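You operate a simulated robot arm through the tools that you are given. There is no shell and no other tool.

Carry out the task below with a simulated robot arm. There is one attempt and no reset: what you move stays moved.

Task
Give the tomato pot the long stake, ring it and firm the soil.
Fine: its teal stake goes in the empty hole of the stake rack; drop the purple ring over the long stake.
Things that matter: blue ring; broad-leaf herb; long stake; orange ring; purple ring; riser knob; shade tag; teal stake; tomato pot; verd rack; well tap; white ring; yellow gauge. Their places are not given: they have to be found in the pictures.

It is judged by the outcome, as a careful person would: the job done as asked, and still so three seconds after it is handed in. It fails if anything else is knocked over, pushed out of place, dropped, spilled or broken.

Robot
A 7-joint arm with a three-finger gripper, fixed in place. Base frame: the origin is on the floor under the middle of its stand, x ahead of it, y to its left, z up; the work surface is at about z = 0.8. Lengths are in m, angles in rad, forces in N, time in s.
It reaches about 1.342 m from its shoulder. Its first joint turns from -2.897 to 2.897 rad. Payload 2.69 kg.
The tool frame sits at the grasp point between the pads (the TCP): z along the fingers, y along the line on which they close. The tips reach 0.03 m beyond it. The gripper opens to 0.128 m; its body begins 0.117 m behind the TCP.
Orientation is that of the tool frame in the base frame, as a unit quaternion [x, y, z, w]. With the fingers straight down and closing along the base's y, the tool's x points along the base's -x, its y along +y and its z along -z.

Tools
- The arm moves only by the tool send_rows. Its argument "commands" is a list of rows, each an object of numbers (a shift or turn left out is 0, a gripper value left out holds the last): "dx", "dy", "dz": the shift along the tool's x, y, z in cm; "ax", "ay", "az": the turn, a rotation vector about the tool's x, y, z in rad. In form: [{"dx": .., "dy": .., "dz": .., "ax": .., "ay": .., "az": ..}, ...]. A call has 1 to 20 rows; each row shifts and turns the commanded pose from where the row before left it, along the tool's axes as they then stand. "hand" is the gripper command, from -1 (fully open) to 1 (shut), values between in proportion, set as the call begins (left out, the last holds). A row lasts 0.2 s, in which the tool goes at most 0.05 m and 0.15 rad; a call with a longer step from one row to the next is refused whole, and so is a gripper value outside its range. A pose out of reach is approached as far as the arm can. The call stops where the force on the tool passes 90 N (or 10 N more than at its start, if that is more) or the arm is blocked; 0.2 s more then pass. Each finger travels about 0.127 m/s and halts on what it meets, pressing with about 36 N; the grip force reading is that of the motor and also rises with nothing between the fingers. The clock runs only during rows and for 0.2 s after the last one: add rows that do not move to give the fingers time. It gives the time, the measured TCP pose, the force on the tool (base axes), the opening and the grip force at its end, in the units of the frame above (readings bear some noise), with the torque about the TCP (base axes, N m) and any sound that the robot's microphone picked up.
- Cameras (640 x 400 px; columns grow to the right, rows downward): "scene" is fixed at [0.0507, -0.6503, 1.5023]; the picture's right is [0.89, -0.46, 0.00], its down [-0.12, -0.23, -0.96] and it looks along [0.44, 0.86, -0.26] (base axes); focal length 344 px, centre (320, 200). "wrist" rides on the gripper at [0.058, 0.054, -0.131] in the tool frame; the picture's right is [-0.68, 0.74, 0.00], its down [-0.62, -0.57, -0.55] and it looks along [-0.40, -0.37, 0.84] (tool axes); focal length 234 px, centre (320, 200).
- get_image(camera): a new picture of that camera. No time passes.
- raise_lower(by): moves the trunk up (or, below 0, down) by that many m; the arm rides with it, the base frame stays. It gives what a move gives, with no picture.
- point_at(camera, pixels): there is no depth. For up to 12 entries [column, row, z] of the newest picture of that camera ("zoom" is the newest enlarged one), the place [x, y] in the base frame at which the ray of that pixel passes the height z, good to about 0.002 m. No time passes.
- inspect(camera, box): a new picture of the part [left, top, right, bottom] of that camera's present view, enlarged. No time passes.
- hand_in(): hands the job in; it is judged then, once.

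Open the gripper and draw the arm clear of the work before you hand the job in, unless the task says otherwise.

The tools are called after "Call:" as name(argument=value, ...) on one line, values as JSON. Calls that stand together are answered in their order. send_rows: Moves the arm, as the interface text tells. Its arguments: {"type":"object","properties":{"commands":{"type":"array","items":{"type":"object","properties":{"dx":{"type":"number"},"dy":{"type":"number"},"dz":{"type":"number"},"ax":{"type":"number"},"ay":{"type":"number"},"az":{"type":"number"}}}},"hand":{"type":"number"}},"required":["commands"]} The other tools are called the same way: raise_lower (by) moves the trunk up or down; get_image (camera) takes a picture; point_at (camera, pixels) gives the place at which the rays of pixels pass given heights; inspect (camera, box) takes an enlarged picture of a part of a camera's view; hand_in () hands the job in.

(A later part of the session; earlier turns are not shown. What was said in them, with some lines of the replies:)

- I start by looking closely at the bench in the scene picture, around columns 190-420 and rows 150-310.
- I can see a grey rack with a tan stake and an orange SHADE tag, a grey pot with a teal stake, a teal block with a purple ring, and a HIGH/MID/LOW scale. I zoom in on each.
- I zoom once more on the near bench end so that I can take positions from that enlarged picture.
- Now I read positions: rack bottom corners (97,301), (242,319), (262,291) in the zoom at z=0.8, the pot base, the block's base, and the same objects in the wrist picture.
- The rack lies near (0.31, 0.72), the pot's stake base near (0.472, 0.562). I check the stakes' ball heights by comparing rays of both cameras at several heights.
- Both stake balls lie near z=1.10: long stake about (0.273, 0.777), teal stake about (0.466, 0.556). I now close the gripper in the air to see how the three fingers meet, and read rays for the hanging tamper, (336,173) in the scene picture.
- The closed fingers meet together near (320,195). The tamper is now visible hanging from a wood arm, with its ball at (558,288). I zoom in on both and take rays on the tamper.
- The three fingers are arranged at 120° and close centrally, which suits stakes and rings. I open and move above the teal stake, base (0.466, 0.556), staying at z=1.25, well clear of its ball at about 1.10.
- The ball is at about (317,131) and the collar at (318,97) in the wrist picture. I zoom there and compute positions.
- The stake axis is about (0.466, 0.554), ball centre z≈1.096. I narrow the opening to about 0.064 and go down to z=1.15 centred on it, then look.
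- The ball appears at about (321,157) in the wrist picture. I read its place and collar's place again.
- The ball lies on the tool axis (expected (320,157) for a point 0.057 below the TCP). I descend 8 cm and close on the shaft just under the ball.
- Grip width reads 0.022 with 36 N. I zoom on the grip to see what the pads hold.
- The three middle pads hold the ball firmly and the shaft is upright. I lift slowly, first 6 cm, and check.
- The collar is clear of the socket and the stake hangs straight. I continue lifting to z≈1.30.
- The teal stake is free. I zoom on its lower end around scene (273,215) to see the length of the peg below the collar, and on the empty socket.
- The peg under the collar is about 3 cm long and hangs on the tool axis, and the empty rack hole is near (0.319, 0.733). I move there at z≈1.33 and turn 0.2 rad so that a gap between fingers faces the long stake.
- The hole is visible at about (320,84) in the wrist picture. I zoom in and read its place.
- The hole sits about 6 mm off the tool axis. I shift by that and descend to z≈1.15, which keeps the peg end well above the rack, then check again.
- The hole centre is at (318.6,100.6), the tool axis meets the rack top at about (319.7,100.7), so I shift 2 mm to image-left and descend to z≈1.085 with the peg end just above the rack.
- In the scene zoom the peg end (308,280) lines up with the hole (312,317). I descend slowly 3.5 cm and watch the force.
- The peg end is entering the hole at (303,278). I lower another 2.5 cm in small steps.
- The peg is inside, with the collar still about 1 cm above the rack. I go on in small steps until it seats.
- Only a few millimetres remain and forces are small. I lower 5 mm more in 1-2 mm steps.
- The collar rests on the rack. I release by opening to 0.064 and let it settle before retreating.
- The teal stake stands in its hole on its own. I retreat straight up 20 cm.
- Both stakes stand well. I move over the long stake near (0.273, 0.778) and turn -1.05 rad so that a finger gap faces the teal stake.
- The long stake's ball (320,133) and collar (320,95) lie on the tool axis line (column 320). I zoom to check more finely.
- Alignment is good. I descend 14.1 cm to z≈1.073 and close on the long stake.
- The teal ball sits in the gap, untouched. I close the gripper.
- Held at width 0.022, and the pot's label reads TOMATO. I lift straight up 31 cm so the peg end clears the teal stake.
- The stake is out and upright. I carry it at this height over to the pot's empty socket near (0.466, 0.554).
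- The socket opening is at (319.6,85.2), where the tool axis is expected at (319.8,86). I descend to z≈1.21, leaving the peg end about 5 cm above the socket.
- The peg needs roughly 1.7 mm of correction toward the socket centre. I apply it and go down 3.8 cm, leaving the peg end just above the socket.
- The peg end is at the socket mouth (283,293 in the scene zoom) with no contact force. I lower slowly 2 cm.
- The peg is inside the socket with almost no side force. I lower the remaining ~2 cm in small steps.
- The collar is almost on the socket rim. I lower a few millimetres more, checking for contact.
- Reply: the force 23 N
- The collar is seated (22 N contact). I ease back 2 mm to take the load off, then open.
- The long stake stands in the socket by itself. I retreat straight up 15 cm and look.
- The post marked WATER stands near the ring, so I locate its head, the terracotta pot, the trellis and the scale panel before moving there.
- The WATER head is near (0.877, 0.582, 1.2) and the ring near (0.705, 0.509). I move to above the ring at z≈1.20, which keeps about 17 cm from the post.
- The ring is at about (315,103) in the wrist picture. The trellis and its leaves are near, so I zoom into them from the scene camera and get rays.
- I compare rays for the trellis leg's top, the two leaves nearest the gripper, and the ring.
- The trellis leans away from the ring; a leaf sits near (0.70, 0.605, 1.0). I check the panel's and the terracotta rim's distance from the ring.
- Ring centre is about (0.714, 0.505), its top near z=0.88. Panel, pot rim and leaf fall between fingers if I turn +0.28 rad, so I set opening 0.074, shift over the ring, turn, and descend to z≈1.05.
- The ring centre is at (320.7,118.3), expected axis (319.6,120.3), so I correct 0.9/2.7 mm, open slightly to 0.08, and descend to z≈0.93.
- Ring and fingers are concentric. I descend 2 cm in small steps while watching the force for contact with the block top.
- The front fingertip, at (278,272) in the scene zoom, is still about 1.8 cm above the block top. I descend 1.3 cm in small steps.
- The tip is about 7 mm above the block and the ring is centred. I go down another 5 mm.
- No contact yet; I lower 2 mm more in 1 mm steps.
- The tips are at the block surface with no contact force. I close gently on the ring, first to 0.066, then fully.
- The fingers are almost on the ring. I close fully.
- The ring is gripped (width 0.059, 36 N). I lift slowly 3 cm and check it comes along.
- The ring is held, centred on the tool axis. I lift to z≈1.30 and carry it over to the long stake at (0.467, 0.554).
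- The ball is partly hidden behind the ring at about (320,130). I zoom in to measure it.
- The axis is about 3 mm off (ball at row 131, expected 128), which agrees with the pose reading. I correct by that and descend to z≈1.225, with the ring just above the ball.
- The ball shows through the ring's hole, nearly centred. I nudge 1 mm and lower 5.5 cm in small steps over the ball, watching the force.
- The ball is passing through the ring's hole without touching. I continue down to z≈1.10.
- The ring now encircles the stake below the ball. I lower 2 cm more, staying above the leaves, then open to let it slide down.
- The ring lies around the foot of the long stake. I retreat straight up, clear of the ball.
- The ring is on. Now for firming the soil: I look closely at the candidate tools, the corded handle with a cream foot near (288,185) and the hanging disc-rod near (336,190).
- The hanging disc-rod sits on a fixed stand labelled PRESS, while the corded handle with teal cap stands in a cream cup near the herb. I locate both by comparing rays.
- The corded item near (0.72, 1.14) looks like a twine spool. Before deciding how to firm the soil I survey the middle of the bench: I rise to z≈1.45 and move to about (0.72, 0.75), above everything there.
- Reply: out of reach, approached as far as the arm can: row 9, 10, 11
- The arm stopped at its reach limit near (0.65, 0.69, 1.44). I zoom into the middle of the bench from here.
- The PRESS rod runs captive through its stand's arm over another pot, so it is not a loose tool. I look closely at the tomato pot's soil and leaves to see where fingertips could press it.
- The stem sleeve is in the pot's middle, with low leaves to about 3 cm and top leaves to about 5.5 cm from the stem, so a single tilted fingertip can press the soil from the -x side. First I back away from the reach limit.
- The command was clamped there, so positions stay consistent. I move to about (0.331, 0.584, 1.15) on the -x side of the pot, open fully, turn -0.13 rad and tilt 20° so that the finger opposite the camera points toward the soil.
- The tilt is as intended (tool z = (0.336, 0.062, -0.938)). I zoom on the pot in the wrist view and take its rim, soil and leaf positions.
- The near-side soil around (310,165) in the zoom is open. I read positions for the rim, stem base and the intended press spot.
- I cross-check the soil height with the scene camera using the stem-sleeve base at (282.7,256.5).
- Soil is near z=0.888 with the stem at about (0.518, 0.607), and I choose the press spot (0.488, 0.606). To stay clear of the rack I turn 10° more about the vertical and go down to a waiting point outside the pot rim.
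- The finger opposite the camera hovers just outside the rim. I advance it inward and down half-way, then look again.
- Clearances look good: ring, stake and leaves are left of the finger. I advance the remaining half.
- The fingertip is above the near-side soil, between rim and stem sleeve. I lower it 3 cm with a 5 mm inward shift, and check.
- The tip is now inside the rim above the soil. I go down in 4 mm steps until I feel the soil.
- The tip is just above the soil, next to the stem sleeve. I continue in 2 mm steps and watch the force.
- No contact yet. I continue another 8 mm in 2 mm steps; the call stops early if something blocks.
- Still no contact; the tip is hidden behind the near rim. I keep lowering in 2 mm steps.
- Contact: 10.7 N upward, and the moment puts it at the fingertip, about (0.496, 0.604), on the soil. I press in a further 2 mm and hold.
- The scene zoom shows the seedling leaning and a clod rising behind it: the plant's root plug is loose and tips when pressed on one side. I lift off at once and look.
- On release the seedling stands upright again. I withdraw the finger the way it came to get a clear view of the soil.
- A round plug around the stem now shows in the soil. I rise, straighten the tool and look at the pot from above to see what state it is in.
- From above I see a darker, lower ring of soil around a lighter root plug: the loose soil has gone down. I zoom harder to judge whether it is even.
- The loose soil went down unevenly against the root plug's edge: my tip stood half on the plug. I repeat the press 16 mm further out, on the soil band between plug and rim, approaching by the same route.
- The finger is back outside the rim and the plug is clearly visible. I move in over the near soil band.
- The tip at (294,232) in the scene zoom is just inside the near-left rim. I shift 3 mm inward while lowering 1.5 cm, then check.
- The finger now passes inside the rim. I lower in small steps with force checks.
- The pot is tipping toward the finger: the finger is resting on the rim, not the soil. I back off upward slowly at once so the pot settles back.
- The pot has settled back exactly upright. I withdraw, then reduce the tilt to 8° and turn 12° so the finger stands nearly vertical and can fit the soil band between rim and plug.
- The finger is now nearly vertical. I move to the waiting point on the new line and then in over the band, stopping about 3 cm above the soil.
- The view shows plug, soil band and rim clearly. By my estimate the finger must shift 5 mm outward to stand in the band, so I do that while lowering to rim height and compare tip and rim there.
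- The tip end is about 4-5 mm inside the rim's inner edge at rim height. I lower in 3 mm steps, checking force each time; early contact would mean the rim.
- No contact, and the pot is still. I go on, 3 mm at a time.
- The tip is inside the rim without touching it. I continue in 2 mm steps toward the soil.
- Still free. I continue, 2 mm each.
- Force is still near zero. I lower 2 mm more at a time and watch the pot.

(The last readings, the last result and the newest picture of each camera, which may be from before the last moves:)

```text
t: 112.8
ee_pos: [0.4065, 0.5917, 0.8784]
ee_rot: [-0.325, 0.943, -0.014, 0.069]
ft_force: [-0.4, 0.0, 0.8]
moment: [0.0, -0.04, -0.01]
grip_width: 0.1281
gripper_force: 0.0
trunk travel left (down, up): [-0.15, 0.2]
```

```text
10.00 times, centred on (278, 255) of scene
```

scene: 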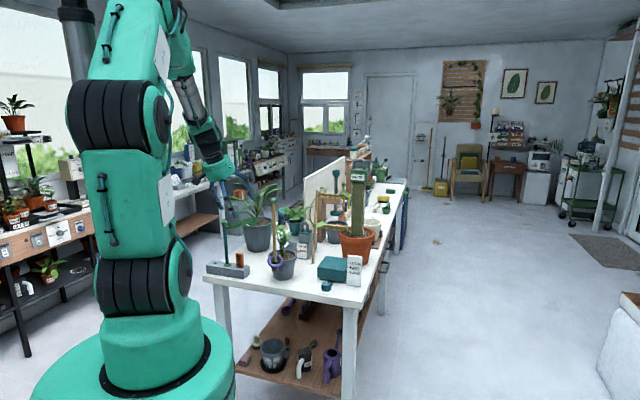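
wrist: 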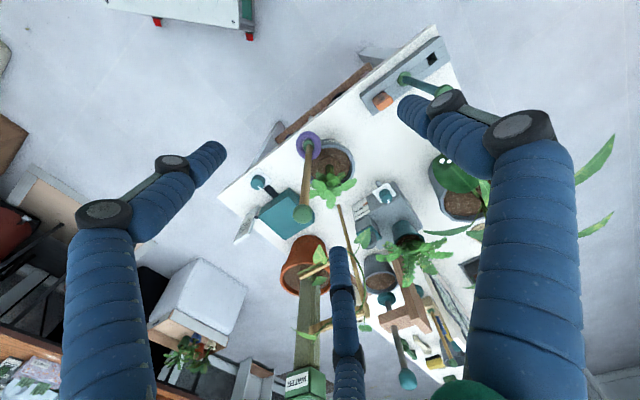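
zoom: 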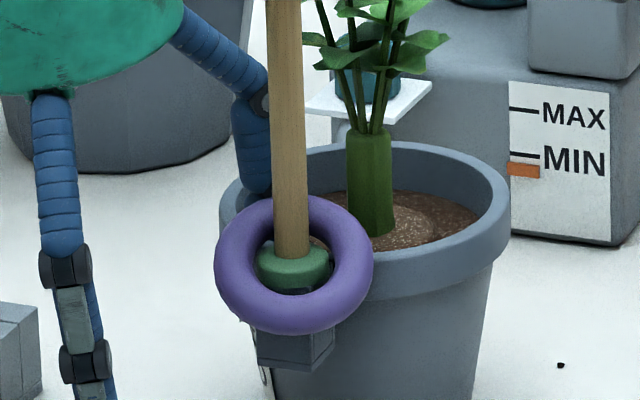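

The finger meets almost no resistance in the outer band and the seedling leans very slightly, so the band carries no load. I raise the finger straight out and re-inspect the soil.

Call:
send_rows(commands=[{"dx": -0.036, "dy": -0.021, "dz": -0.297}, {"dx": -0.06, "dy": -0.035, "dz": -0.495}, {"dx": -0.12, "dy": -0.07, "dz": -0.99}, {"dx": -0.12, "dy": -0.07, "dz": -0.99}, {"dx": -0.12, "dy": -0.07, "dz": -0.99}, {"dx": -0.12, "dy": -0.07, "dz": -0.99}, {}, {}])

Call:
inspect(camera="wrist", box=[280, 150, 400, 280])

Call:
inspect(camera="scene", box=[258, 235, 298, 275])

```text
t: 114.6
ee_pos: [0.4053, 0.5909, 0.9269]
ee_rot: [-0.326, 0.943, -0.013, 0.067]
ft_force: [-0.1, -0.4, 0.1]
moment: [0.03, 0.0, -0.01]
grip_width: 0.1277
gripper_force: 0.1
trunk travel left (down, up): [-0.15, 0.2]
```

```text
3.08 times, centred on (340, 215) of wrist
```

zoom: 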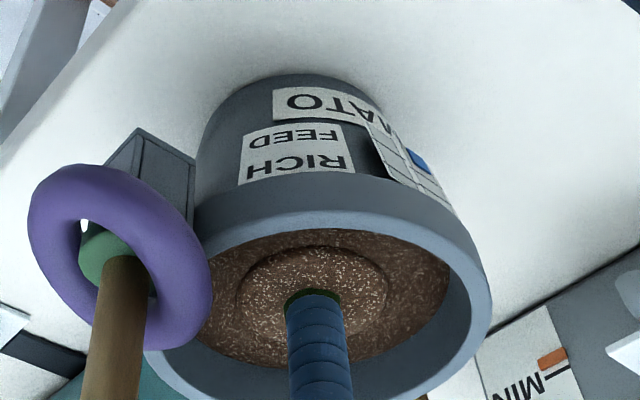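

```text
10.00 times, centred on (278, 255) of scene
```

zoom: 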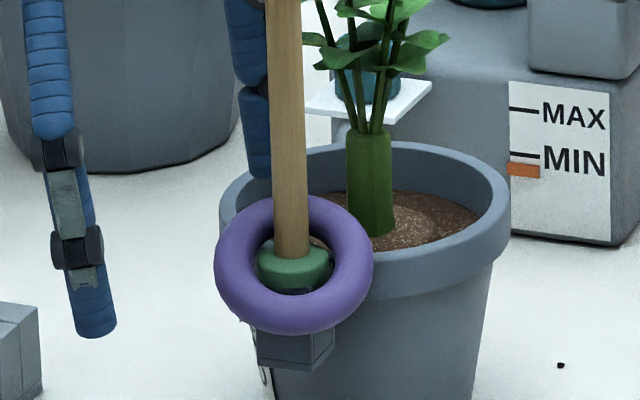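

I look at the tube base and the soil surface at high zoom to understand what has moved.

Call:
inspect(camera="scene", box=[278, 246, 298, 262])

Call:
inspect(camera="wrist", box=[305, 205, 375, 265])

```text
16.00 times, centred on (288, 254) of scene
```

zoom: 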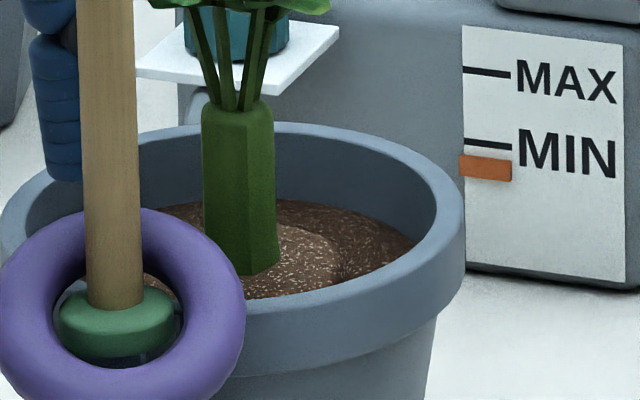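

```text
6.67 times, centred on (340, 235) of wrist
```

zoom: 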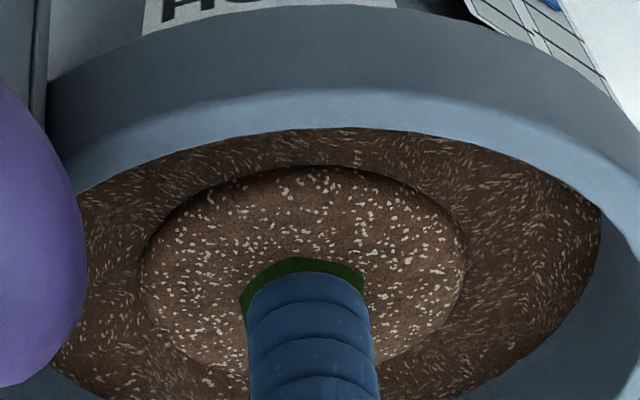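

The inner soil disc, which stood proud as a mound before, is now pressed down level all round the stem with the surrounding soil. I withdraw the finger outward and up along the way it came.

Call:
send_rows(commands=[{"dx": 1.168, "dy": 0.673, "dz": -1.2}, {"dx": 1.168, "dy": 0.673, "dz": -1.2}, {"dx": 1.168, "dy": 0.673, "dz": -1.2}, {"dx": 1.168, "dy": 0.673, "dz": -1.2}, {"dx": -0.48, "dy": -0.28, "dz": -3.96}, {"dx": -0.48, "dy": -0.28, "dz": -3.96}, {"dx": -0.48, "dy": -0.28, "dz": -3.96}, {"dx": -0.48, "dy": -0.28, "dz": -3.96}, {"dx": -0.48, "dy": -0.28, "dz": -3.96}, {"dx": -0.48, "dy": -0.28, "dz": -3.96}, {"dx": -0.48, "dy": -0.28, "dz": -3.96}, {}])

Call:
inspect(camera="scene", box=[260, 200, 310, 285])

Call:
inspect(camera="scene", box=[270, 240, 302, 266])

Call:
get_image(camera="wrist")

```text
t: 117.2
ee_pos: [0.3454, 0.5797, 1.2447]
ee_rot: [-0.326, 0.943, -0.014, 0.069]
ft_force: [1.1, -0.1, 0.4]
moment: [0.05, 0.0, -0.01]
grip_width: 0.1278
gripper_force: 0.0
trunk travel left (down, up): [-0.15, 0.2]
```

```text
4.71 times, centred on (285, 242) of scene
```

zoom: 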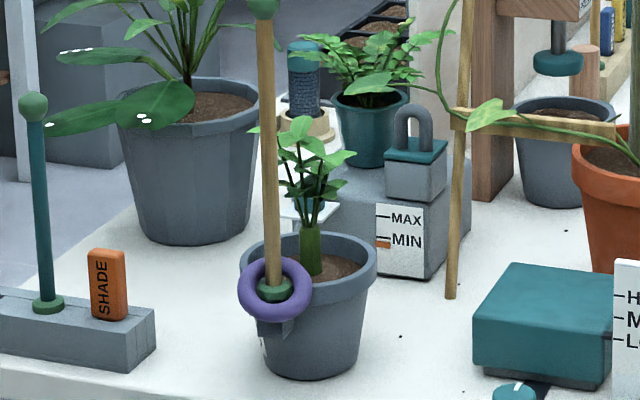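

```text
15.38 times, centred on (286, 253) of scene
```

zoom: 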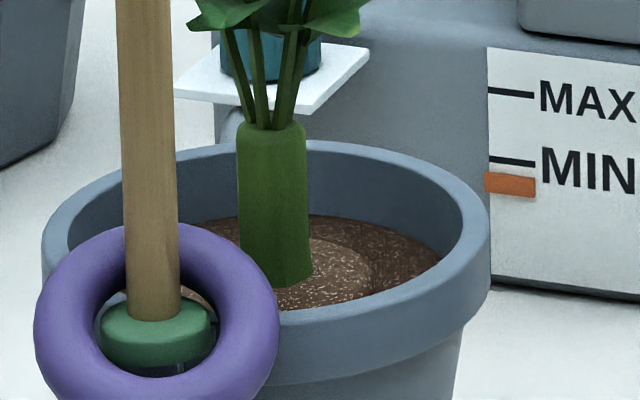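

```text
taken
```

wrist: 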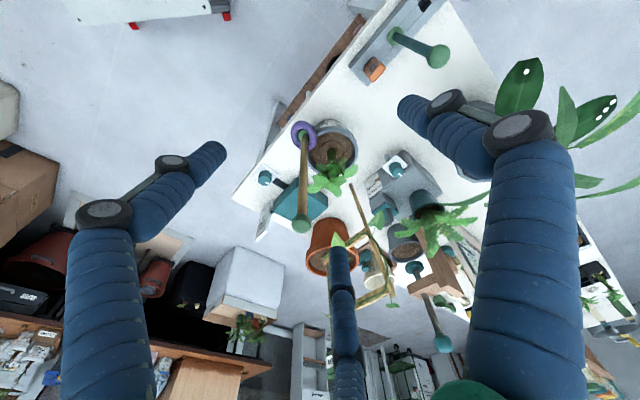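

The pot, plant, stake and ring stand as they should and the soil disc stays down. I straighten the tool, rise clear of everything and take final pictures.

Call:
send_rows(commands=[{"ax": -0.07, "ay": 0.121}, {"dz": -4}, {"dz": -4}, {"dz": -4}, {"dz": -3}, {"dx": 2, "dy": 2}, {}, {}], hand=-1)

Call:
get_image(camera="scene")

Call:
inspect(camera="scene", box=[195, 190, 325, 300])

Call:
inspect(camera="scene", box=[290, 160, 410, 300])

Call:
get_image(camera="wrist")

```text
t: 119.0
ee_pos: [0.3161, 0.5874, 1.3955]
ee_rot: [-0.327, 0.945, 0.0, 0.001]
ft_force: [0.3, 0.0, -0.8]
moment: [0.02, 0.0, -0.03]
grip_width: 0.128
gripper_force: 0.0
trunk travel left (down, up): [-0.15, 0.2]
```

```text
taken
```

scene: 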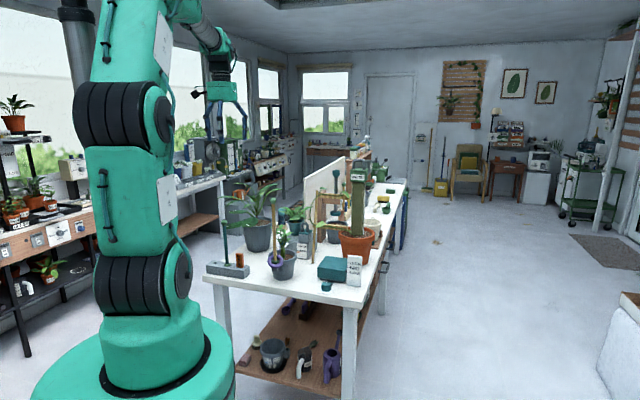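

```text
3.64 times, centred on (260, 245) of scene
```

zoom: 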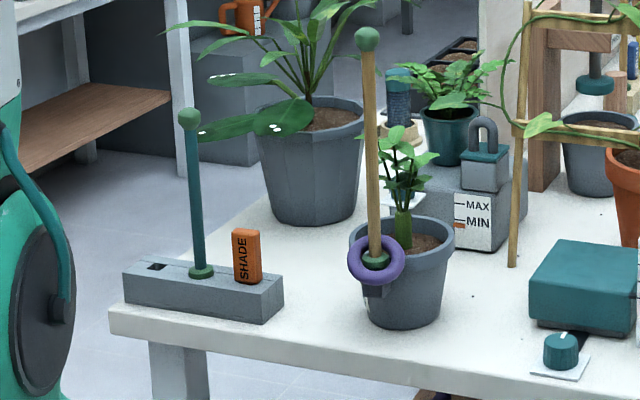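

```text
2.86 times, centred on (350, 230) of scene
```

zoom: 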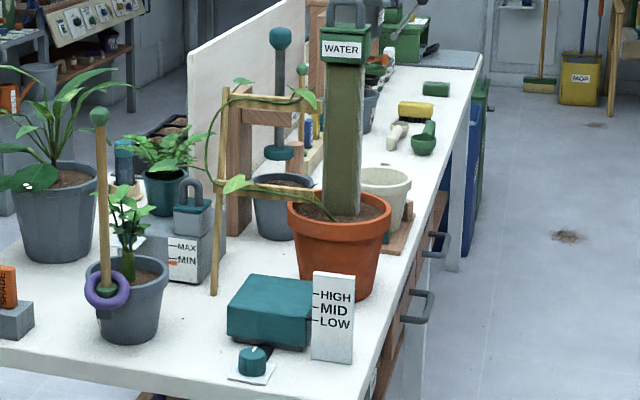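

```text
taken
```

wrist: 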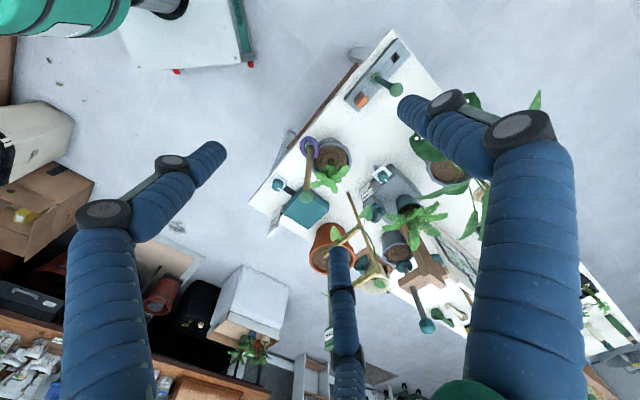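

Everything else is in place. I take one last close look at the soil from above before deciding whether it needs another press.

Call:
inspect(camera="wrist", box=[312, 138, 352, 168])

Call:
inspect(camera="scene", box=[282, 250, 298, 262])

```text
13.33 times, centred on (332, 153) of wrist
```

zoom: 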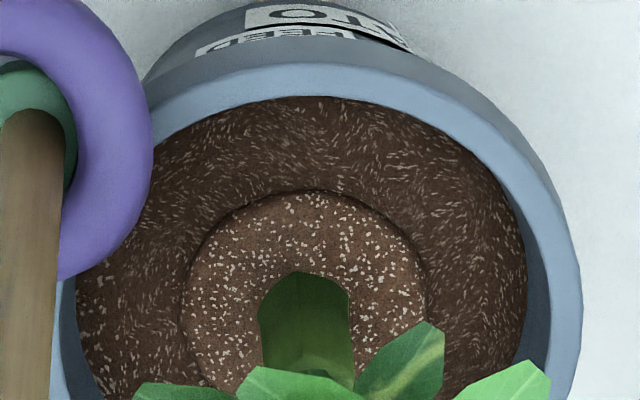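

```text
16.00 times, centred on (290, 256) of scene
```

zoom: 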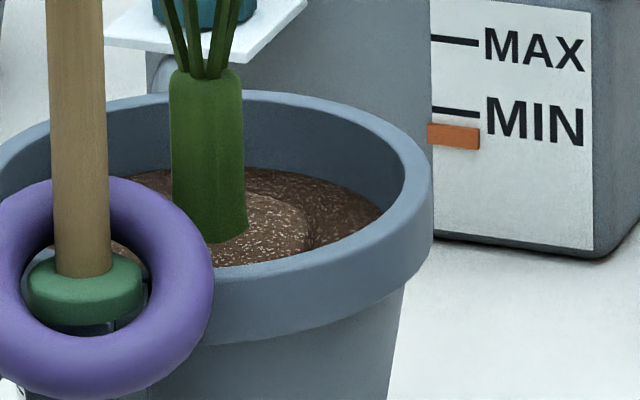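

The soil disc still stands about 2-3 mm proud, so I press it once more, this time with a larger 28° tilt that keeps the finger clear of the leaves. I set yaw and tilt up here first and move over the waiting line.

Call:
send_rows(commands=[{"az": -0.1047}, {"az": -0.1047}, {"ax": 0.0611, "ay": -0.1058}, {"ax": 0.0611, "ay": -0.1058}, {"ax": 0.0611, "ay": -0.1058}, {"ax": 0.0611, "ay": -0.1058}, {"dx": 0.05, "dy": -2.68, "dz": 0.69}, {"dx": 0.05, "dy": -2.68, "dz": 0.69}, {}, {}], hand=-1)

Call:
send_rows(commands=[{"dx": 1.626, "dy": 0.939, "dz": 3.532}, {"dx": 1.626, "dy": 0.939, "dz": 3.532}, {"dx": 1.626, "dy": 0.939, "dz": 3.532}, {"dx": 1.626, "dy": 0.939, "dz": 3.532}, {"dx": 1.626, "dy": 0.939, "dz": 3.532}, {"dx": 1.626, "dy": 0.939, "dz": 3.532}, {"dx": 1.626, "dy": 0.939, "dz": 3.532}, {"dx": 1.626, "dy": 0.939, "dz": 3.532}, {"dx": 1.626, "dy": 0.939, "dz": 3.532}, {}, {}])

Call:
get_image(camera="wrist")

Call:
inspect(camera="scene", box=[220, 180, 310, 285])

```text
t: 121.2
ee_pos: [0.3613, 0.5523, 1.3961]
ee_rot: [-0.412, 0.879, -0.02, 0.241]
ft_force: [-0.2, 1.4, -0.1]
moment: [-0.02, 0.01, 0.02]
grip_width: 0.128
gripper_force: 0.1
trunk travel left (down, up): [-0.15, 0.2]
```

```text
t: 123.6
ee_pos: [0.3584, 0.5515, 1.0368]
ee_rot: [-0.412, 0.879, -0.02, 0.241]
ft_force: [-0.4, 1.0, 0.2]
moment: [0.0, 0.01, -0.01]
grip_width: 0.1279
gripper_force: 0.0
trunk travel left (down, up): [-0.15, 0.2]
```

```text
taken
```

wrist: 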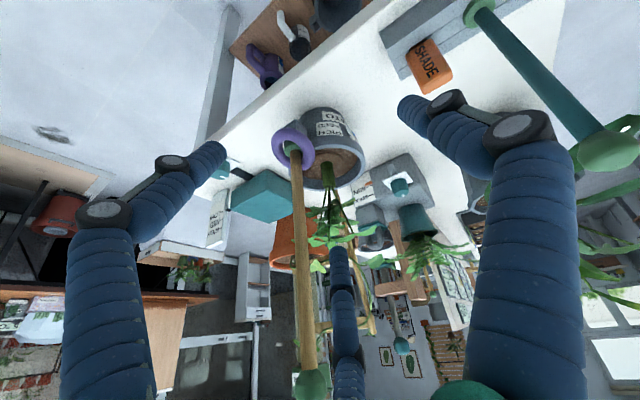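

```text
3.81 times, centred on (265, 232) of scene
```

zoom: 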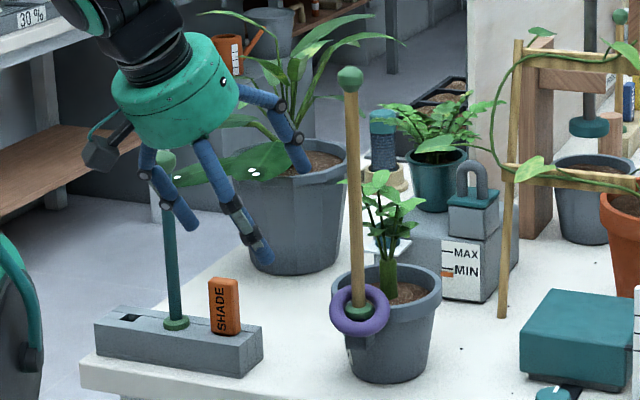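

Orientation is right and clearances are good. I go down two more steps to the waiting point and move in half-way.

Call:
send_rows(commands=[{"dx": 1.626, "dy": 0.939, "dz": 3.532}, {"dx": 1.626, "dy": 0.939, "dz": 3.532}, {"dx": -0.785, "dy": -0.455, "dz": 1.758}, {"dx": -0.785, "dy": -0.455, "dz": 1.758}, {}, {}])

Call:
inspect(camera="wrist", box=[270, 160, 400, 320])

Call:
inspect(camera="scene", box=[245, 210, 305, 280])

```text
t: 125.0
ee_pos: [0.3914, 0.5628, 0.9337]
ee_rot: [-0.411, 0.879, -0.02, 0.241]
ft_force: [0.1, -0.4, 0.1]
moment: [-0.03, 0.0, 0.02]
grip_width: 0.1281
gripper_force: 0.0
trunk travel left (down, up): [-0.15, 0.2]
```

```text
2.50 times, centred on (335, 240) of wrist
```

zoom: 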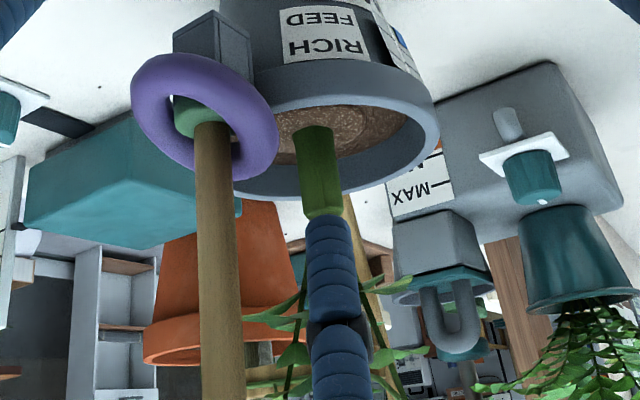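

```text
5.71 times, centred on (275, 245) of scene
```

zoom: 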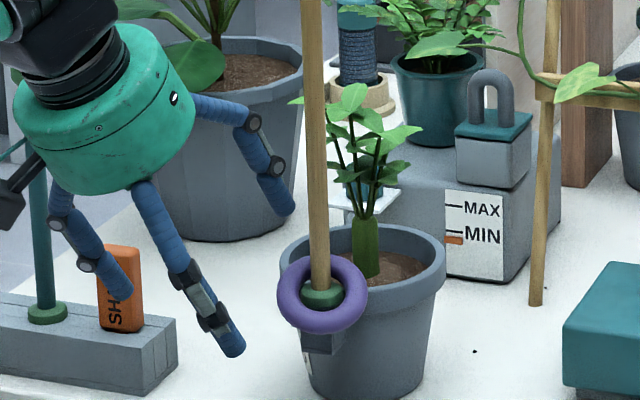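

Clear of ring, stake and leaves. I move in the other half.

Call:
send_rows(commands=[{"dx": -0.785, "dy": -0.455, "dz": 1.758}, {"dx": -0.785, "dy": -0.455, "dz": 1.758}, {}, {}])

Call:
inspect(camera="wrist", box=[280, 190, 400, 310])

Call:
inspect(camera="scene", box=[255, 220, 300, 275])

```text
t: 126.0
ee_pos: [0.4232, 0.5729, 0.9111]
ee_rot: [-0.411, 0.879, -0.02, 0.241]
ft_force: [0.1, 0.1, -0.7]
moment: [0.02, 0.04, 0.0]
grip_width: 0.1278
gripper_force: 0.0
trunk travel left (down, up): [-0.15, 0.2]
```

```text
3.33 times, centred on (340, 250) of wrist
```

zoom: 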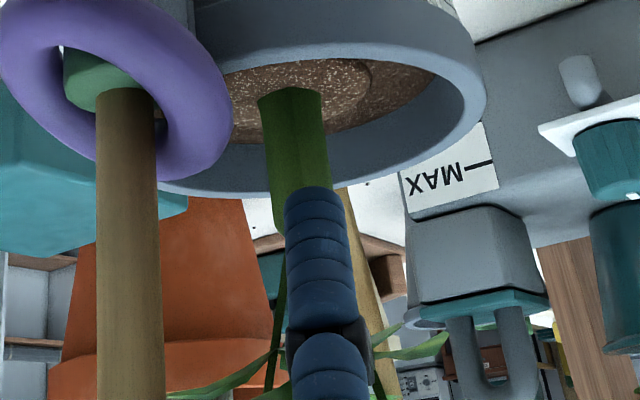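

```text
7.27 times, centred on (278, 248) of scene
```

zoom: 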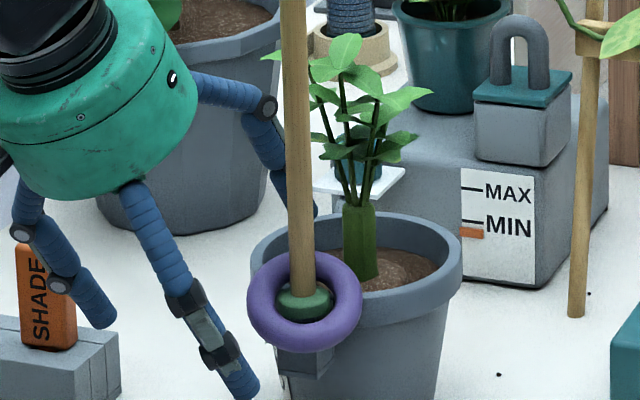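

The tip is about 1.4 cm in front of the stem sleeve, with leaves clear. I lower in steps and watch the force.

Call:
send_rows(commands=[{"dx": 0.203, "dy": 0.117, "dz": 0.442}, {"dx": 0.203, "dy": 0.117, "dz": 0.442}, {"dx": 0.203, "dy": 0.117, "dz": 0.442}, {}])

Call:
inspect(camera="wrist", box=[280, 190, 400, 310])

Call:
inspect(camera="scene", box=[258, 230, 298, 275])

```text
t: 127.0
ee_pos: [0.4225, 0.5756, 0.8965]
ee_rot: [-0.411, 0.879, -0.021, 0.241]
ft_force: [-0.3, -0.7, 0.6]
moment: [0.0, 0.03, 0.01]
grip_width: 0.1279
gripper_force: 0.1
trunk travel left (down, up): [-0.15, 0.2]
```

```text
3.33 times, centred on (340, 250) of wrist
```

zoom: 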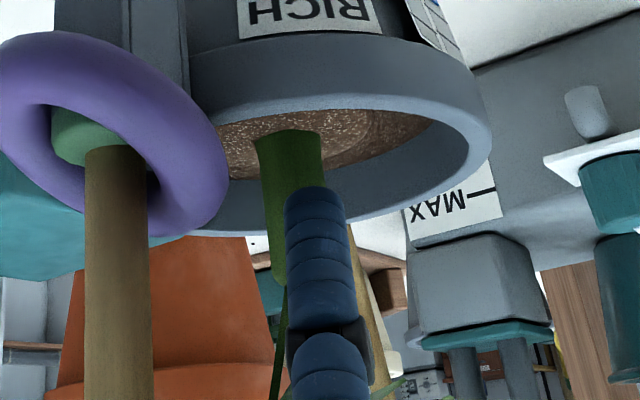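

```text
8.89 times, centred on (278, 252) of scene
```

zoom: 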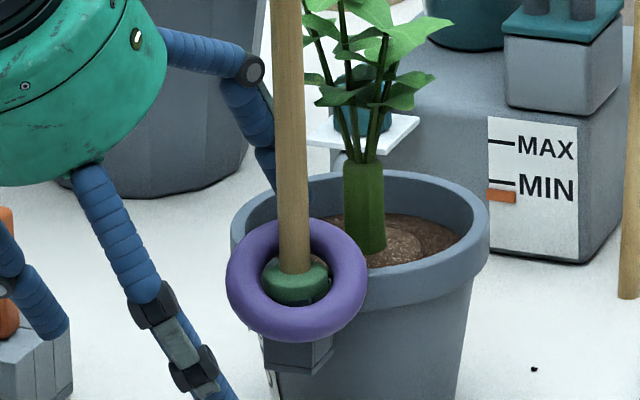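

I keep lowering: 6 mm, then smaller steps.

Call:
send_rows(commands=[{"dx": 0.122, "dy": 0.07, "dz": 0.265}, {"dx": 0.122, "dy": 0.07, "dz": 0.265}, {}])

Call:
send_rows(commands=[{"dx": 0.081, "dy": 0.047, "dz": 0.177}, {"dx": 0.081, "dy": 0.047, "dz": 0.177}, {}])

Call:
inspect(camera="scene", box=[258, 230, 298, 275])

Call:
inspect(camera="wrist", box=[280, 190, 400, 310])

```text
t: 127.8
ee_pos: [0.4243, 0.5751, 0.8906]
ee_rot: [-0.411, 0.879, -0.02, 0.241]
ft_force: [1.6, 0.5, -0.4]
moment: [0.0, -0.01, 0.01]
grip_width: 0.1277
gripper_force: 0.0
trunk travel left (down, up): [-0.15, 0.2]
```

```text
t: 128.6
ee_pos: [0.4223, 0.5747, 0.8854]
ee_rot: [-0.411, 0.879, -0.02, 0.241]
ft_force: [0.0, -0.1, -0.3]
moment: [-0.03, 0.02, -0.03]
grip_width: 0.128
gripper_force: 0.0
trunk travel left (down, up): [-0.15, 0.2]
```

```text
8.89 times, centred on (278, 252) of scene
```

zoom: 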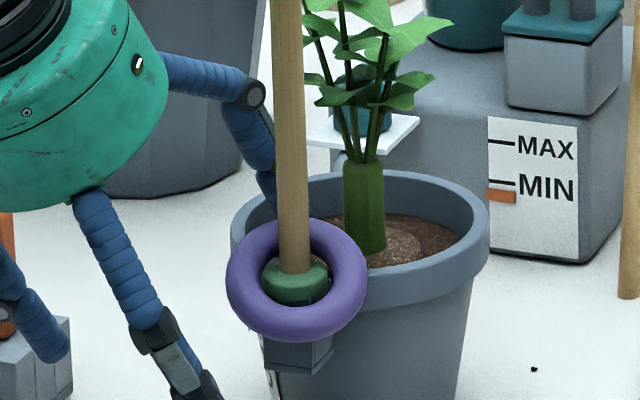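

```text
3.33 times, centred on (340, 250) of wrist
```

zoom: 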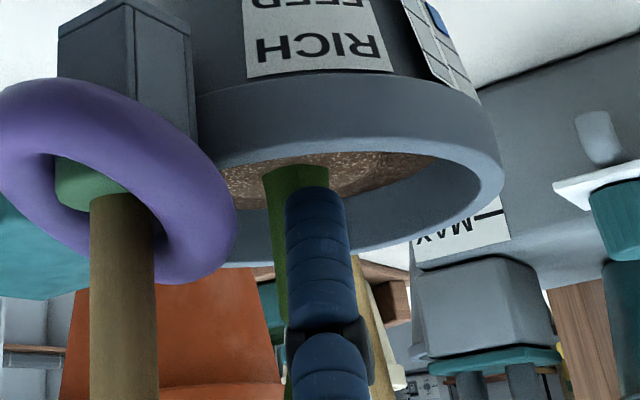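

No contact yet and the pot and plant are still. I continue in 3 mm steps.

Call:
send_rows(commands=[{"dx": 0.122, "dy": 0.07, "dz": 0.265}, {}])

Call:
send_rows(commands=[{"dx": 0.122, "dy": 0.07, "dz": 0.265}, {}])

Call:
send_rows(commands=[{"dx": 0.122, "dy": 0.07, "dz": 0.265}, {}])

Call:
inspect(camera="scene", box=[258, 230, 298, 275])

Call:
inspect(camera="wrist", box=[280, 190, 400, 310])

```text
t: 129.2
ee_pos: [0.4222, 0.5742, 0.8828]
ee_rot: [-0.411, 0.879, -0.02, 0.241]
ft_force: [-0.6, -0.7, 0.1]
moment: [0.02, 0.02, 0.0]
grip_width: 0.1281
gripper_force: 0.0
trunk travel left (down, up): [-0.15, 0.2]
```

```text
t: 129.8
ee_pos: [0.4227, 0.5752, 0.8796]
ee_rot: [-0.411, 0.879, -0.02, 0.241]
ft_force: [-0.8, 0.1, 0.1]
moment: [0.03, 0.05, 0.0]
grip_width: 0.1281
gripper_force: 0.1
trunk travel left (down, up): [-0.15, 0.2]
```

```text
t: 130.4
ee_pos: [0.423, 0.5733, 0.8767]
ee_rot: [-0.411, 0.879, -0.019, 0.241]
ft_force: [-0.9, -0.4, -0.8]
moment: [0.02, 0.02, 0.0]
grip_width: 0.128
gripper_force: 0.0
trunk travel left (down, up): [-0.15, 0.2]
```

```text
8.89 times, centred on (278, 252) of scene
```

zoom: 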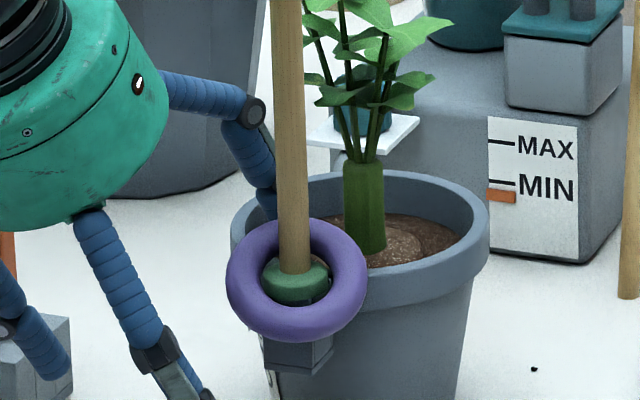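

```text
3.33 times, centred on (340, 250) of wrist
```

zoom: 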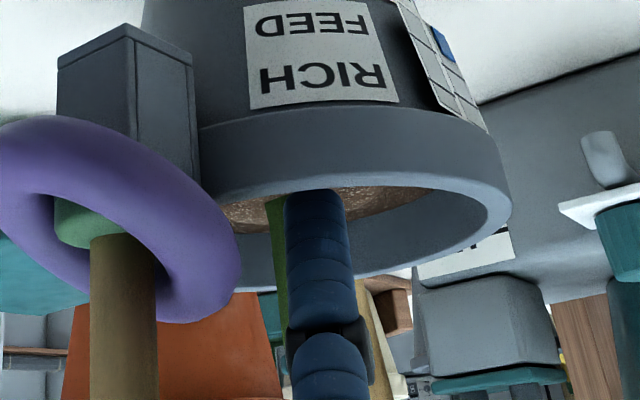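

Still free. Continuing in 2-3 mm steps.

Call:
send_rows(commands=[{"dx": 0.122, "dy": 0.07, "dz": 0.265}, {}])

Call:
send_rows(commands=[{"dx": 0.081, "dy": 0.047, "dz": 0.177}, {}])

Call:
send_rows(commands=[{"dx": 0.081, "dy": 0.047, "dz": 0.177}, {}])

Call:
inspect(camera="scene", box=[258, 230, 298, 275])

```text
t: 131.0
ee_pos: [0.4222, 0.5751, 0.8738]
ee_rot: [-0.411, 0.879, -0.02, 0.241]
ft_force: [0.3, -0.9, 0.0]
moment: [-0.01, -0.03, -0.03]
grip_width: 0.1281
gripper_force: 0.0
trunk travel left (down, up): [-0.15, 0.2]
```

```text
t: 131.6
ee_pos: [0.4222, 0.5741, 0.8711]
ee_rot: [-0.411, 0.879, -0.02, 0.241]
ft_force: [-0.3, 0.2, 0.3]
moment: [-0.01, -0.03, 0.0]
grip_width: 0.128
gripper_force: 0.1
trunk travel left (down, up): [-0.15, 0.2]
```

```text
t: 132.2
ee_pos: [0.4232, 0.575, 0.8688]
ee_rot: [-0.411, 0.879, -0.02, 0.241]
ft_force: [-1.0, -0.1, -0.9]
moment: [0.0, -0.01, 0.03]
grip_width: 0.1282
gripper_force: 0.0
trunk travel left (down, up): [-0.15, 0.2]
```

```text
8.89 times, centred on (278, 252) of scene
```

zoom: 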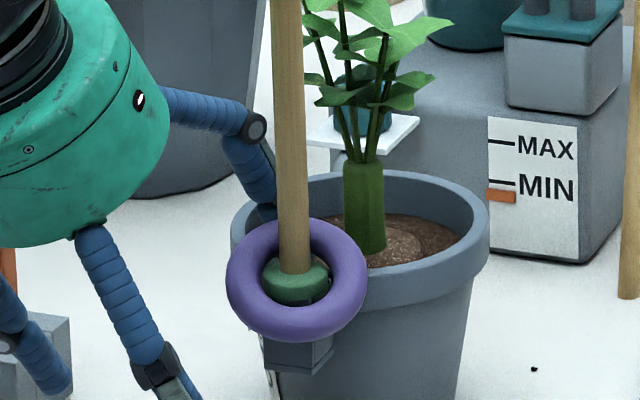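

By calculation the disc surface should be about 6-7 mm lower still. I go on in 2 mm steps.

Call:
send_rows(commands=[{"dx": 0.081, "dy": 0.047, "dz": 0.177}, {}])

Call:
send_rows(commands=[{"dx": 0.081, "dy": 0.047, "dz": 0.177}, {}])

Call:
send_rows(commands=[{"dx": 0.081, "dy": 0.047, "dz": 0.177}, {}])

Call:
inspect(camera="scene", box=[258, 230, 298, 275])

Call:
inspect(camera="wrist", box=[280, 190, 400, 310])

```text
t: 132.8
ee_pos: [0.4234, 0.5763, 0.8679]
ee_rot: [-0.411, 0.879, -0.021, 0.241]
ft_force: [-1.4, -0.1, 0.4]
moment: [0.02, 0.0, -0.02]
grip_width: 0.128
gripper_force: 0.0
trunk travel left (down, up): [-0.15, 0.2]
```

```text
t: 133.4
ee_pos: [0.4218, 0.5757, 0.8662]
ee_rot: [-0.411, 0.879, -0.02, 0.241]
ft_force: [0.2, -0.5, -0.4]
moment: [0.0, -0.01, -0.01]
grip_width: 0.1282
gripper_force: 0.0
trunk travel left (down, up): [-0.15, 0.2]
```

```text
t: 134.0
ee_pos: [0.4239, 0.575, 0.8638]
ee_rot: [-0.41, 0.879, -0.021, 0.241]
ft_force: [0.3, 0.2, -0.4]
moment: [0.01, 0.0, 0.02]
grip_width: 0.1279
gripper_force: 0.0
trunk travel left (down, up): [-0.15, 0.2]
```

```text
8.89 times, centred on (278, 252) of scene
```

zoom: 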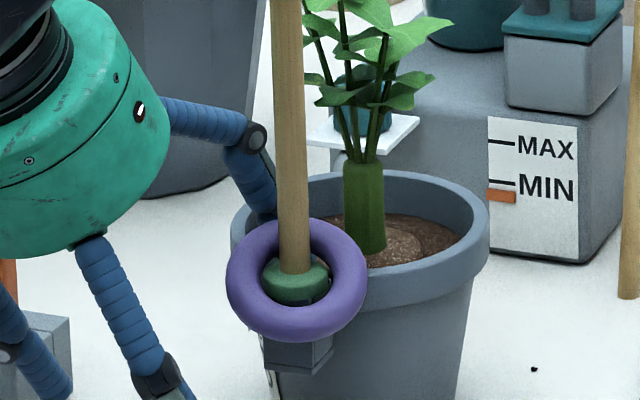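

```text
3.33 times, centred on (340, 250) of wrist
```

zoom: 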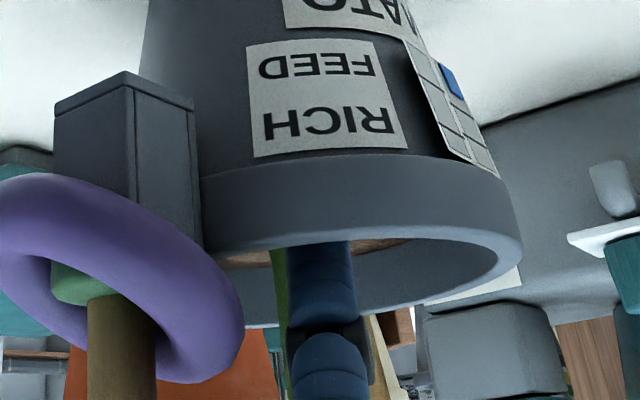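

No contact yet at z=0.864; a few more millimetres are expected. I continue in 1.5-2 mm steps.

Call:
send_rows(commands=[{"dx": 0.081, "dy": 0.047, "dz": 0.177}, {}])

Call:
send_rows(commands=[{"dx": 0.081, "dy": 0.047, "dz": 0.177}, {}])

Call:
send_rows(commands=[{"dx": 0.081, "dy": 0.047, "dz": 0.177}, {}])

Call:
inspect(camera="scene", box=[258, 230, 298, 275])

```text
t: 134.6
ee_pos: [0.4218, 0.5752, 0.8626]
ee_rot: [-0.411, 0.879, -0.019, 0.243]
ft_force: [-5.0, 1.2, 10.5]
moment: [0.2, -0.86, 0.17]
grip_width: 0.1284
gripper_force: 0.0
trunk travel left (down, up): [-0.15, 0.2]
```

```text
t: 135.2
ee_pos: [0.4219, 0.5755, 0.8628]
ee_rot: [-0.41, 0.879, -0.019, 0.243]
ft_force: [-4.7, -4.6, 29.8]
moment: [0.65, -2.25, -0.27]
grip_width: 0.1283
gripper_force: 0.3
trunk travel left (down, up): [-0.15, 0.2]
```

```text
t: 135.8
ee_pos: [0.4212, 0.5753, 0.8605]
ee_rot: [-0.411, 0.878, -0.02, 0.243]
ft_force: [-10.4, -6.6, 48.9]
moment: [1.14, -3.78, -0.3]
grip_width: 0.1283
gripper_force: 0.0
trunk travel left (down, up): [-0.15, 0.2]
```

```text
8.89 times, centred on (278, 252) of scene
```

zoom: 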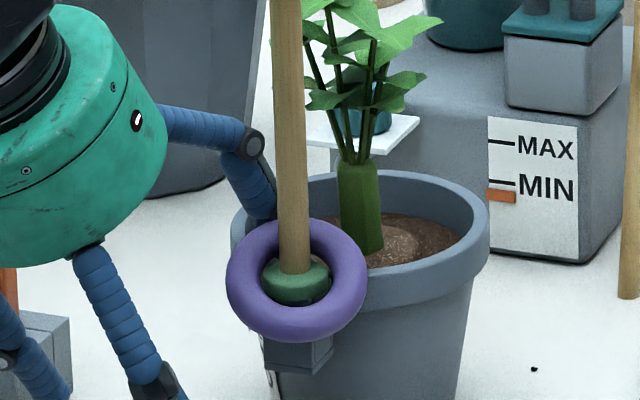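

The soil now resists stiffly (10.5, 29.8, then 48.9 N within 2 mm), so it is pressed hard to its stop. I lift off gently and check the plant.

Call:
send_rows(commands=[{"dx": -0.081, "dy": -0.047, "dz": -0.177}, {"dx": -0.081, "dy": -0.047, "dz": -0.177}, {"dx": -0.081, "dy": -0.047, "dz": -0.177}, {"dx": -0.122, "dy": -0.07, "dz": -0.265}, {"dx": -0.203, "dy": -0.117, "dz": -0.442}, {"dx": -0.203, "dy": -0.117, "dz": -0.442}, {}])

Call:
inspect(camera="scene", box=[258, 230, 298, 275])

Call:
inspect(camera="scene", box=[270, 240, 302, 266])

```text
t: 137.4
ee_pos: [0.4218, 0.5735, 0.877]
ee_rot: [-0.411, 0.879, -0.021, 0.241]
ft_force: [0.1, -0.3, -0.2]
moment: [0.01, -0.01, -0.04]
grip_width: 0.1282
gripper_force: 0.0
trunk travel left (down, up): [-0.15, 0.2]
```

```text
8.89 times, centred on (278, 252) of scene
```

zoom: 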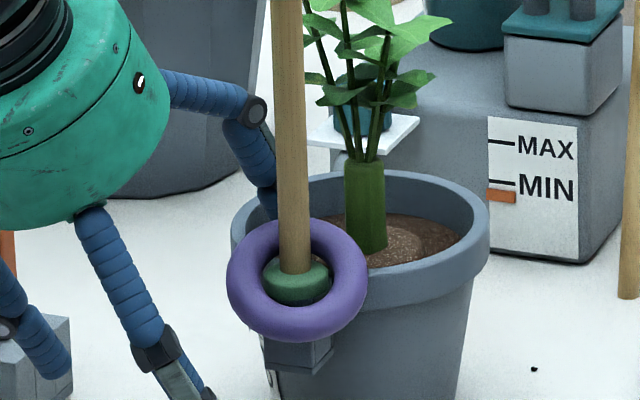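

```text
15.38 times, centred on (286, 253) of scene
```

zoom: 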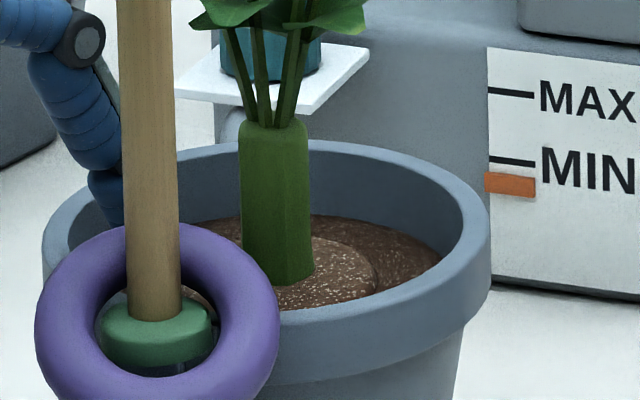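

Pot, plant, stake and ring are upright after the press. I withdraw up, outward and clear.

Call:
send_rows(commands=[{"dx": -0.406, "dy": -0.234, "dz": -0.884}, {"dx": -0.406, "dy": -0.234, "dz": -0.884}, {"dx": -0.406, "dy": -0.234, "dz": -0.884}, {"dx": -0.203, "dy": -0.117, "dz": -0.442}, {"dx": 0.785, "dy": 0.455, "dz": -1.758}, {"dx": 0.785, "dy": 0.455, "dz": -1.758}, {"dx": 0.785, "dy": 0.455, "dz": -1.758}, {"dx": 0.785, "dy": 0.455, "dz": -1.758}, {"dx": -1.626, "dy": -0.939, "dz": -3.532}, {"dx": -1.626, "dy": -0.939, "dz": -3.532}, {"dx": -1.626, "dy": -0.939, "dz": -3.532}, {"dx": -1.626, "dy": -0.939, "dz": -3.532}, {"dx": -1.626, "dy": -0.939, "dz": -3.532}, {"dx": -1.626, "dy": -0.939, "dz": -3.532}, {"dx": -1.626, "dy": -0.939, "dz": -3.532}, {"dx": -1.626, "dy": -0.939, "dz": -3.532}, {}, {}])

Call:
send_rows(commands=[{"ax": -0.0611, "ay": 0.1058}, {"ax": -0.0611, "ay": 0.1058}, {"ax": -0.0611, "ay": 0.1058}, {"ax": -0.0611, "ay": 0.1058}, {"dz": -4}, {"dz": -4}, {"dz": -3}, {}, {}], hand=-1)

Call:
get_image(camera="scene")

Call:
inspect(camera="scene", box=[195, 190, 325, 300])

Call:
get_image(camera="wrist")

```text
t: 141.2
ee_pos: [0.3622, 0.5544, 1.2752]
ee_rot: [-0.411, 0.879, -0.02, 0.241]
ft_force: [-0.1, 1.1, -0.3]
moment: [0.0, 0.01, -0.03]
grip_width: 0.128
gripper_force: 0.0
trunk travel left (down, up): [-0.15, 0.2]
```

```text
t: 143.2
ee_pos: [0.3637, 0.5492, 1.388]
ee_rot: [-0.424, 0.906, 0.0, 0.0]
ft_force: [-0.1, 0.7, -0.4]
moment: [-0.03, -0.01, 0.0]
grip_width: 0.128
gripper_force: 0.0
trunk travel left (down, up): [-0.15, 0.2]
```

```text
taken
```

scene: 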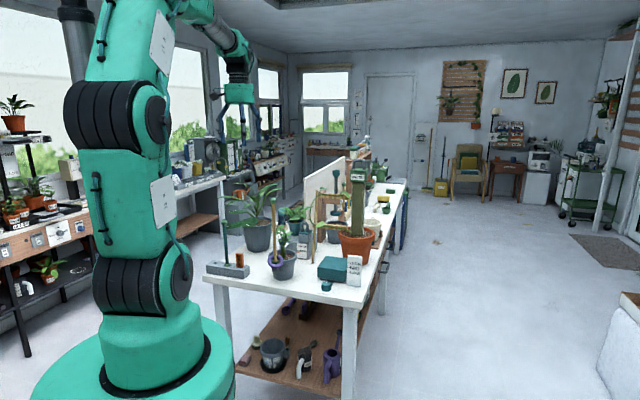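

```text
3.64 times, centred on (260, 245) of scene
```

zoom: 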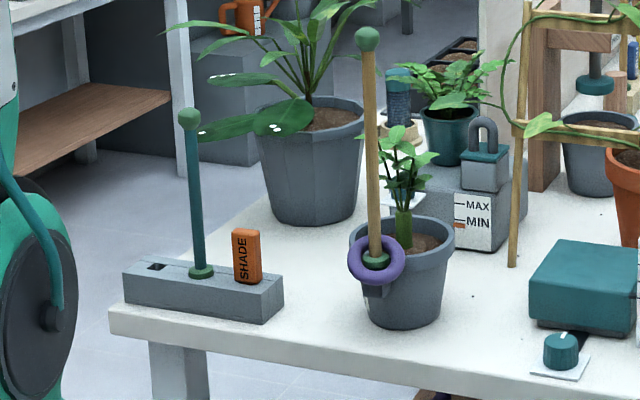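

```text
taken
```

wrist: 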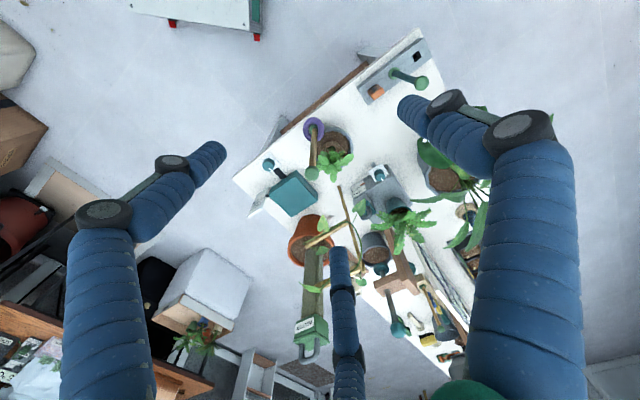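

Final look at the soil from above and at the pot.

Call:
inspect(camera="wrist", box=[315, 128, 355, 160])

Call:
inspect(camera="scene", box=[268, 225, 300, 265])

```text
12.50 times, centred on (335, 144) of wrist
```

zoom: 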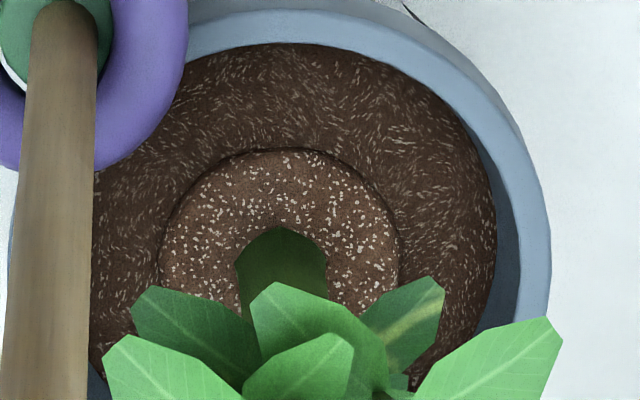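

```text
10.00 times, centred on (284, 245) of scene
```

zoom: 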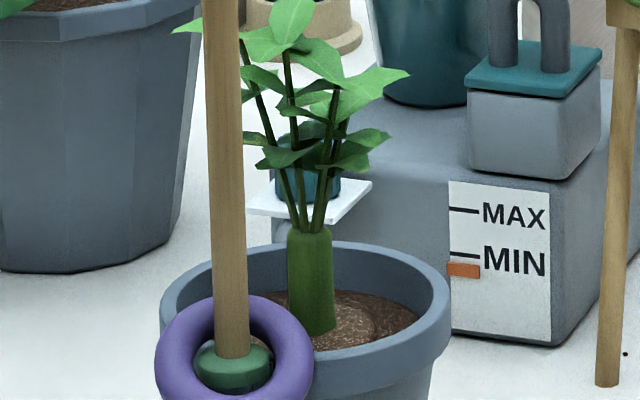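

The long stake is in the tomato pot with the purple ring over it. The soil is pressed firm, and the teal stake stands in the rack hole that was empty. The gripper is open and clear of the bench, and nothing else looks displaced, so I hand the job in.

Call:
hand_in()

```text
The job is handed in.
```

I handed in the job. The stake swap and the ring came out cleanly. The soil is pressed down, but I could not confirm that part as firmly.

- **Teal stake:** it stands in the hole of the stake rack that was empty, with its collar on the rack top.
- **Long stake:** it is in the tomato pot's socket, with its collar seated on the rim.
- **Purple ring:** it went over the top of the long stake and now lies at the stake's foot, tilted against the socket.
- **Soil:** I pressed it with one fingertip beside the stem, since I found no loose tamping tool within reach. The soil around the stem dropped about 6 mm and stayed down. A last press met stiff resistance of about 49 N. In pictures the middle may still stand 2–3 mm above the soil around it, and I could not see how the firming is judged.

Two things happened while I was pressing:

- **Pot tipped:** the fingertip caught the pot's rim once and tipped the pot several degrees. I backed off and it settled upright.
- **Seedling leaned:** the seedling also leaned towards the finger more than once and came back each time.

Afterwards the pot and seedling were within a millimetre or two of where they had been. Everything else on the bench looked undisturbed in the last pictures.
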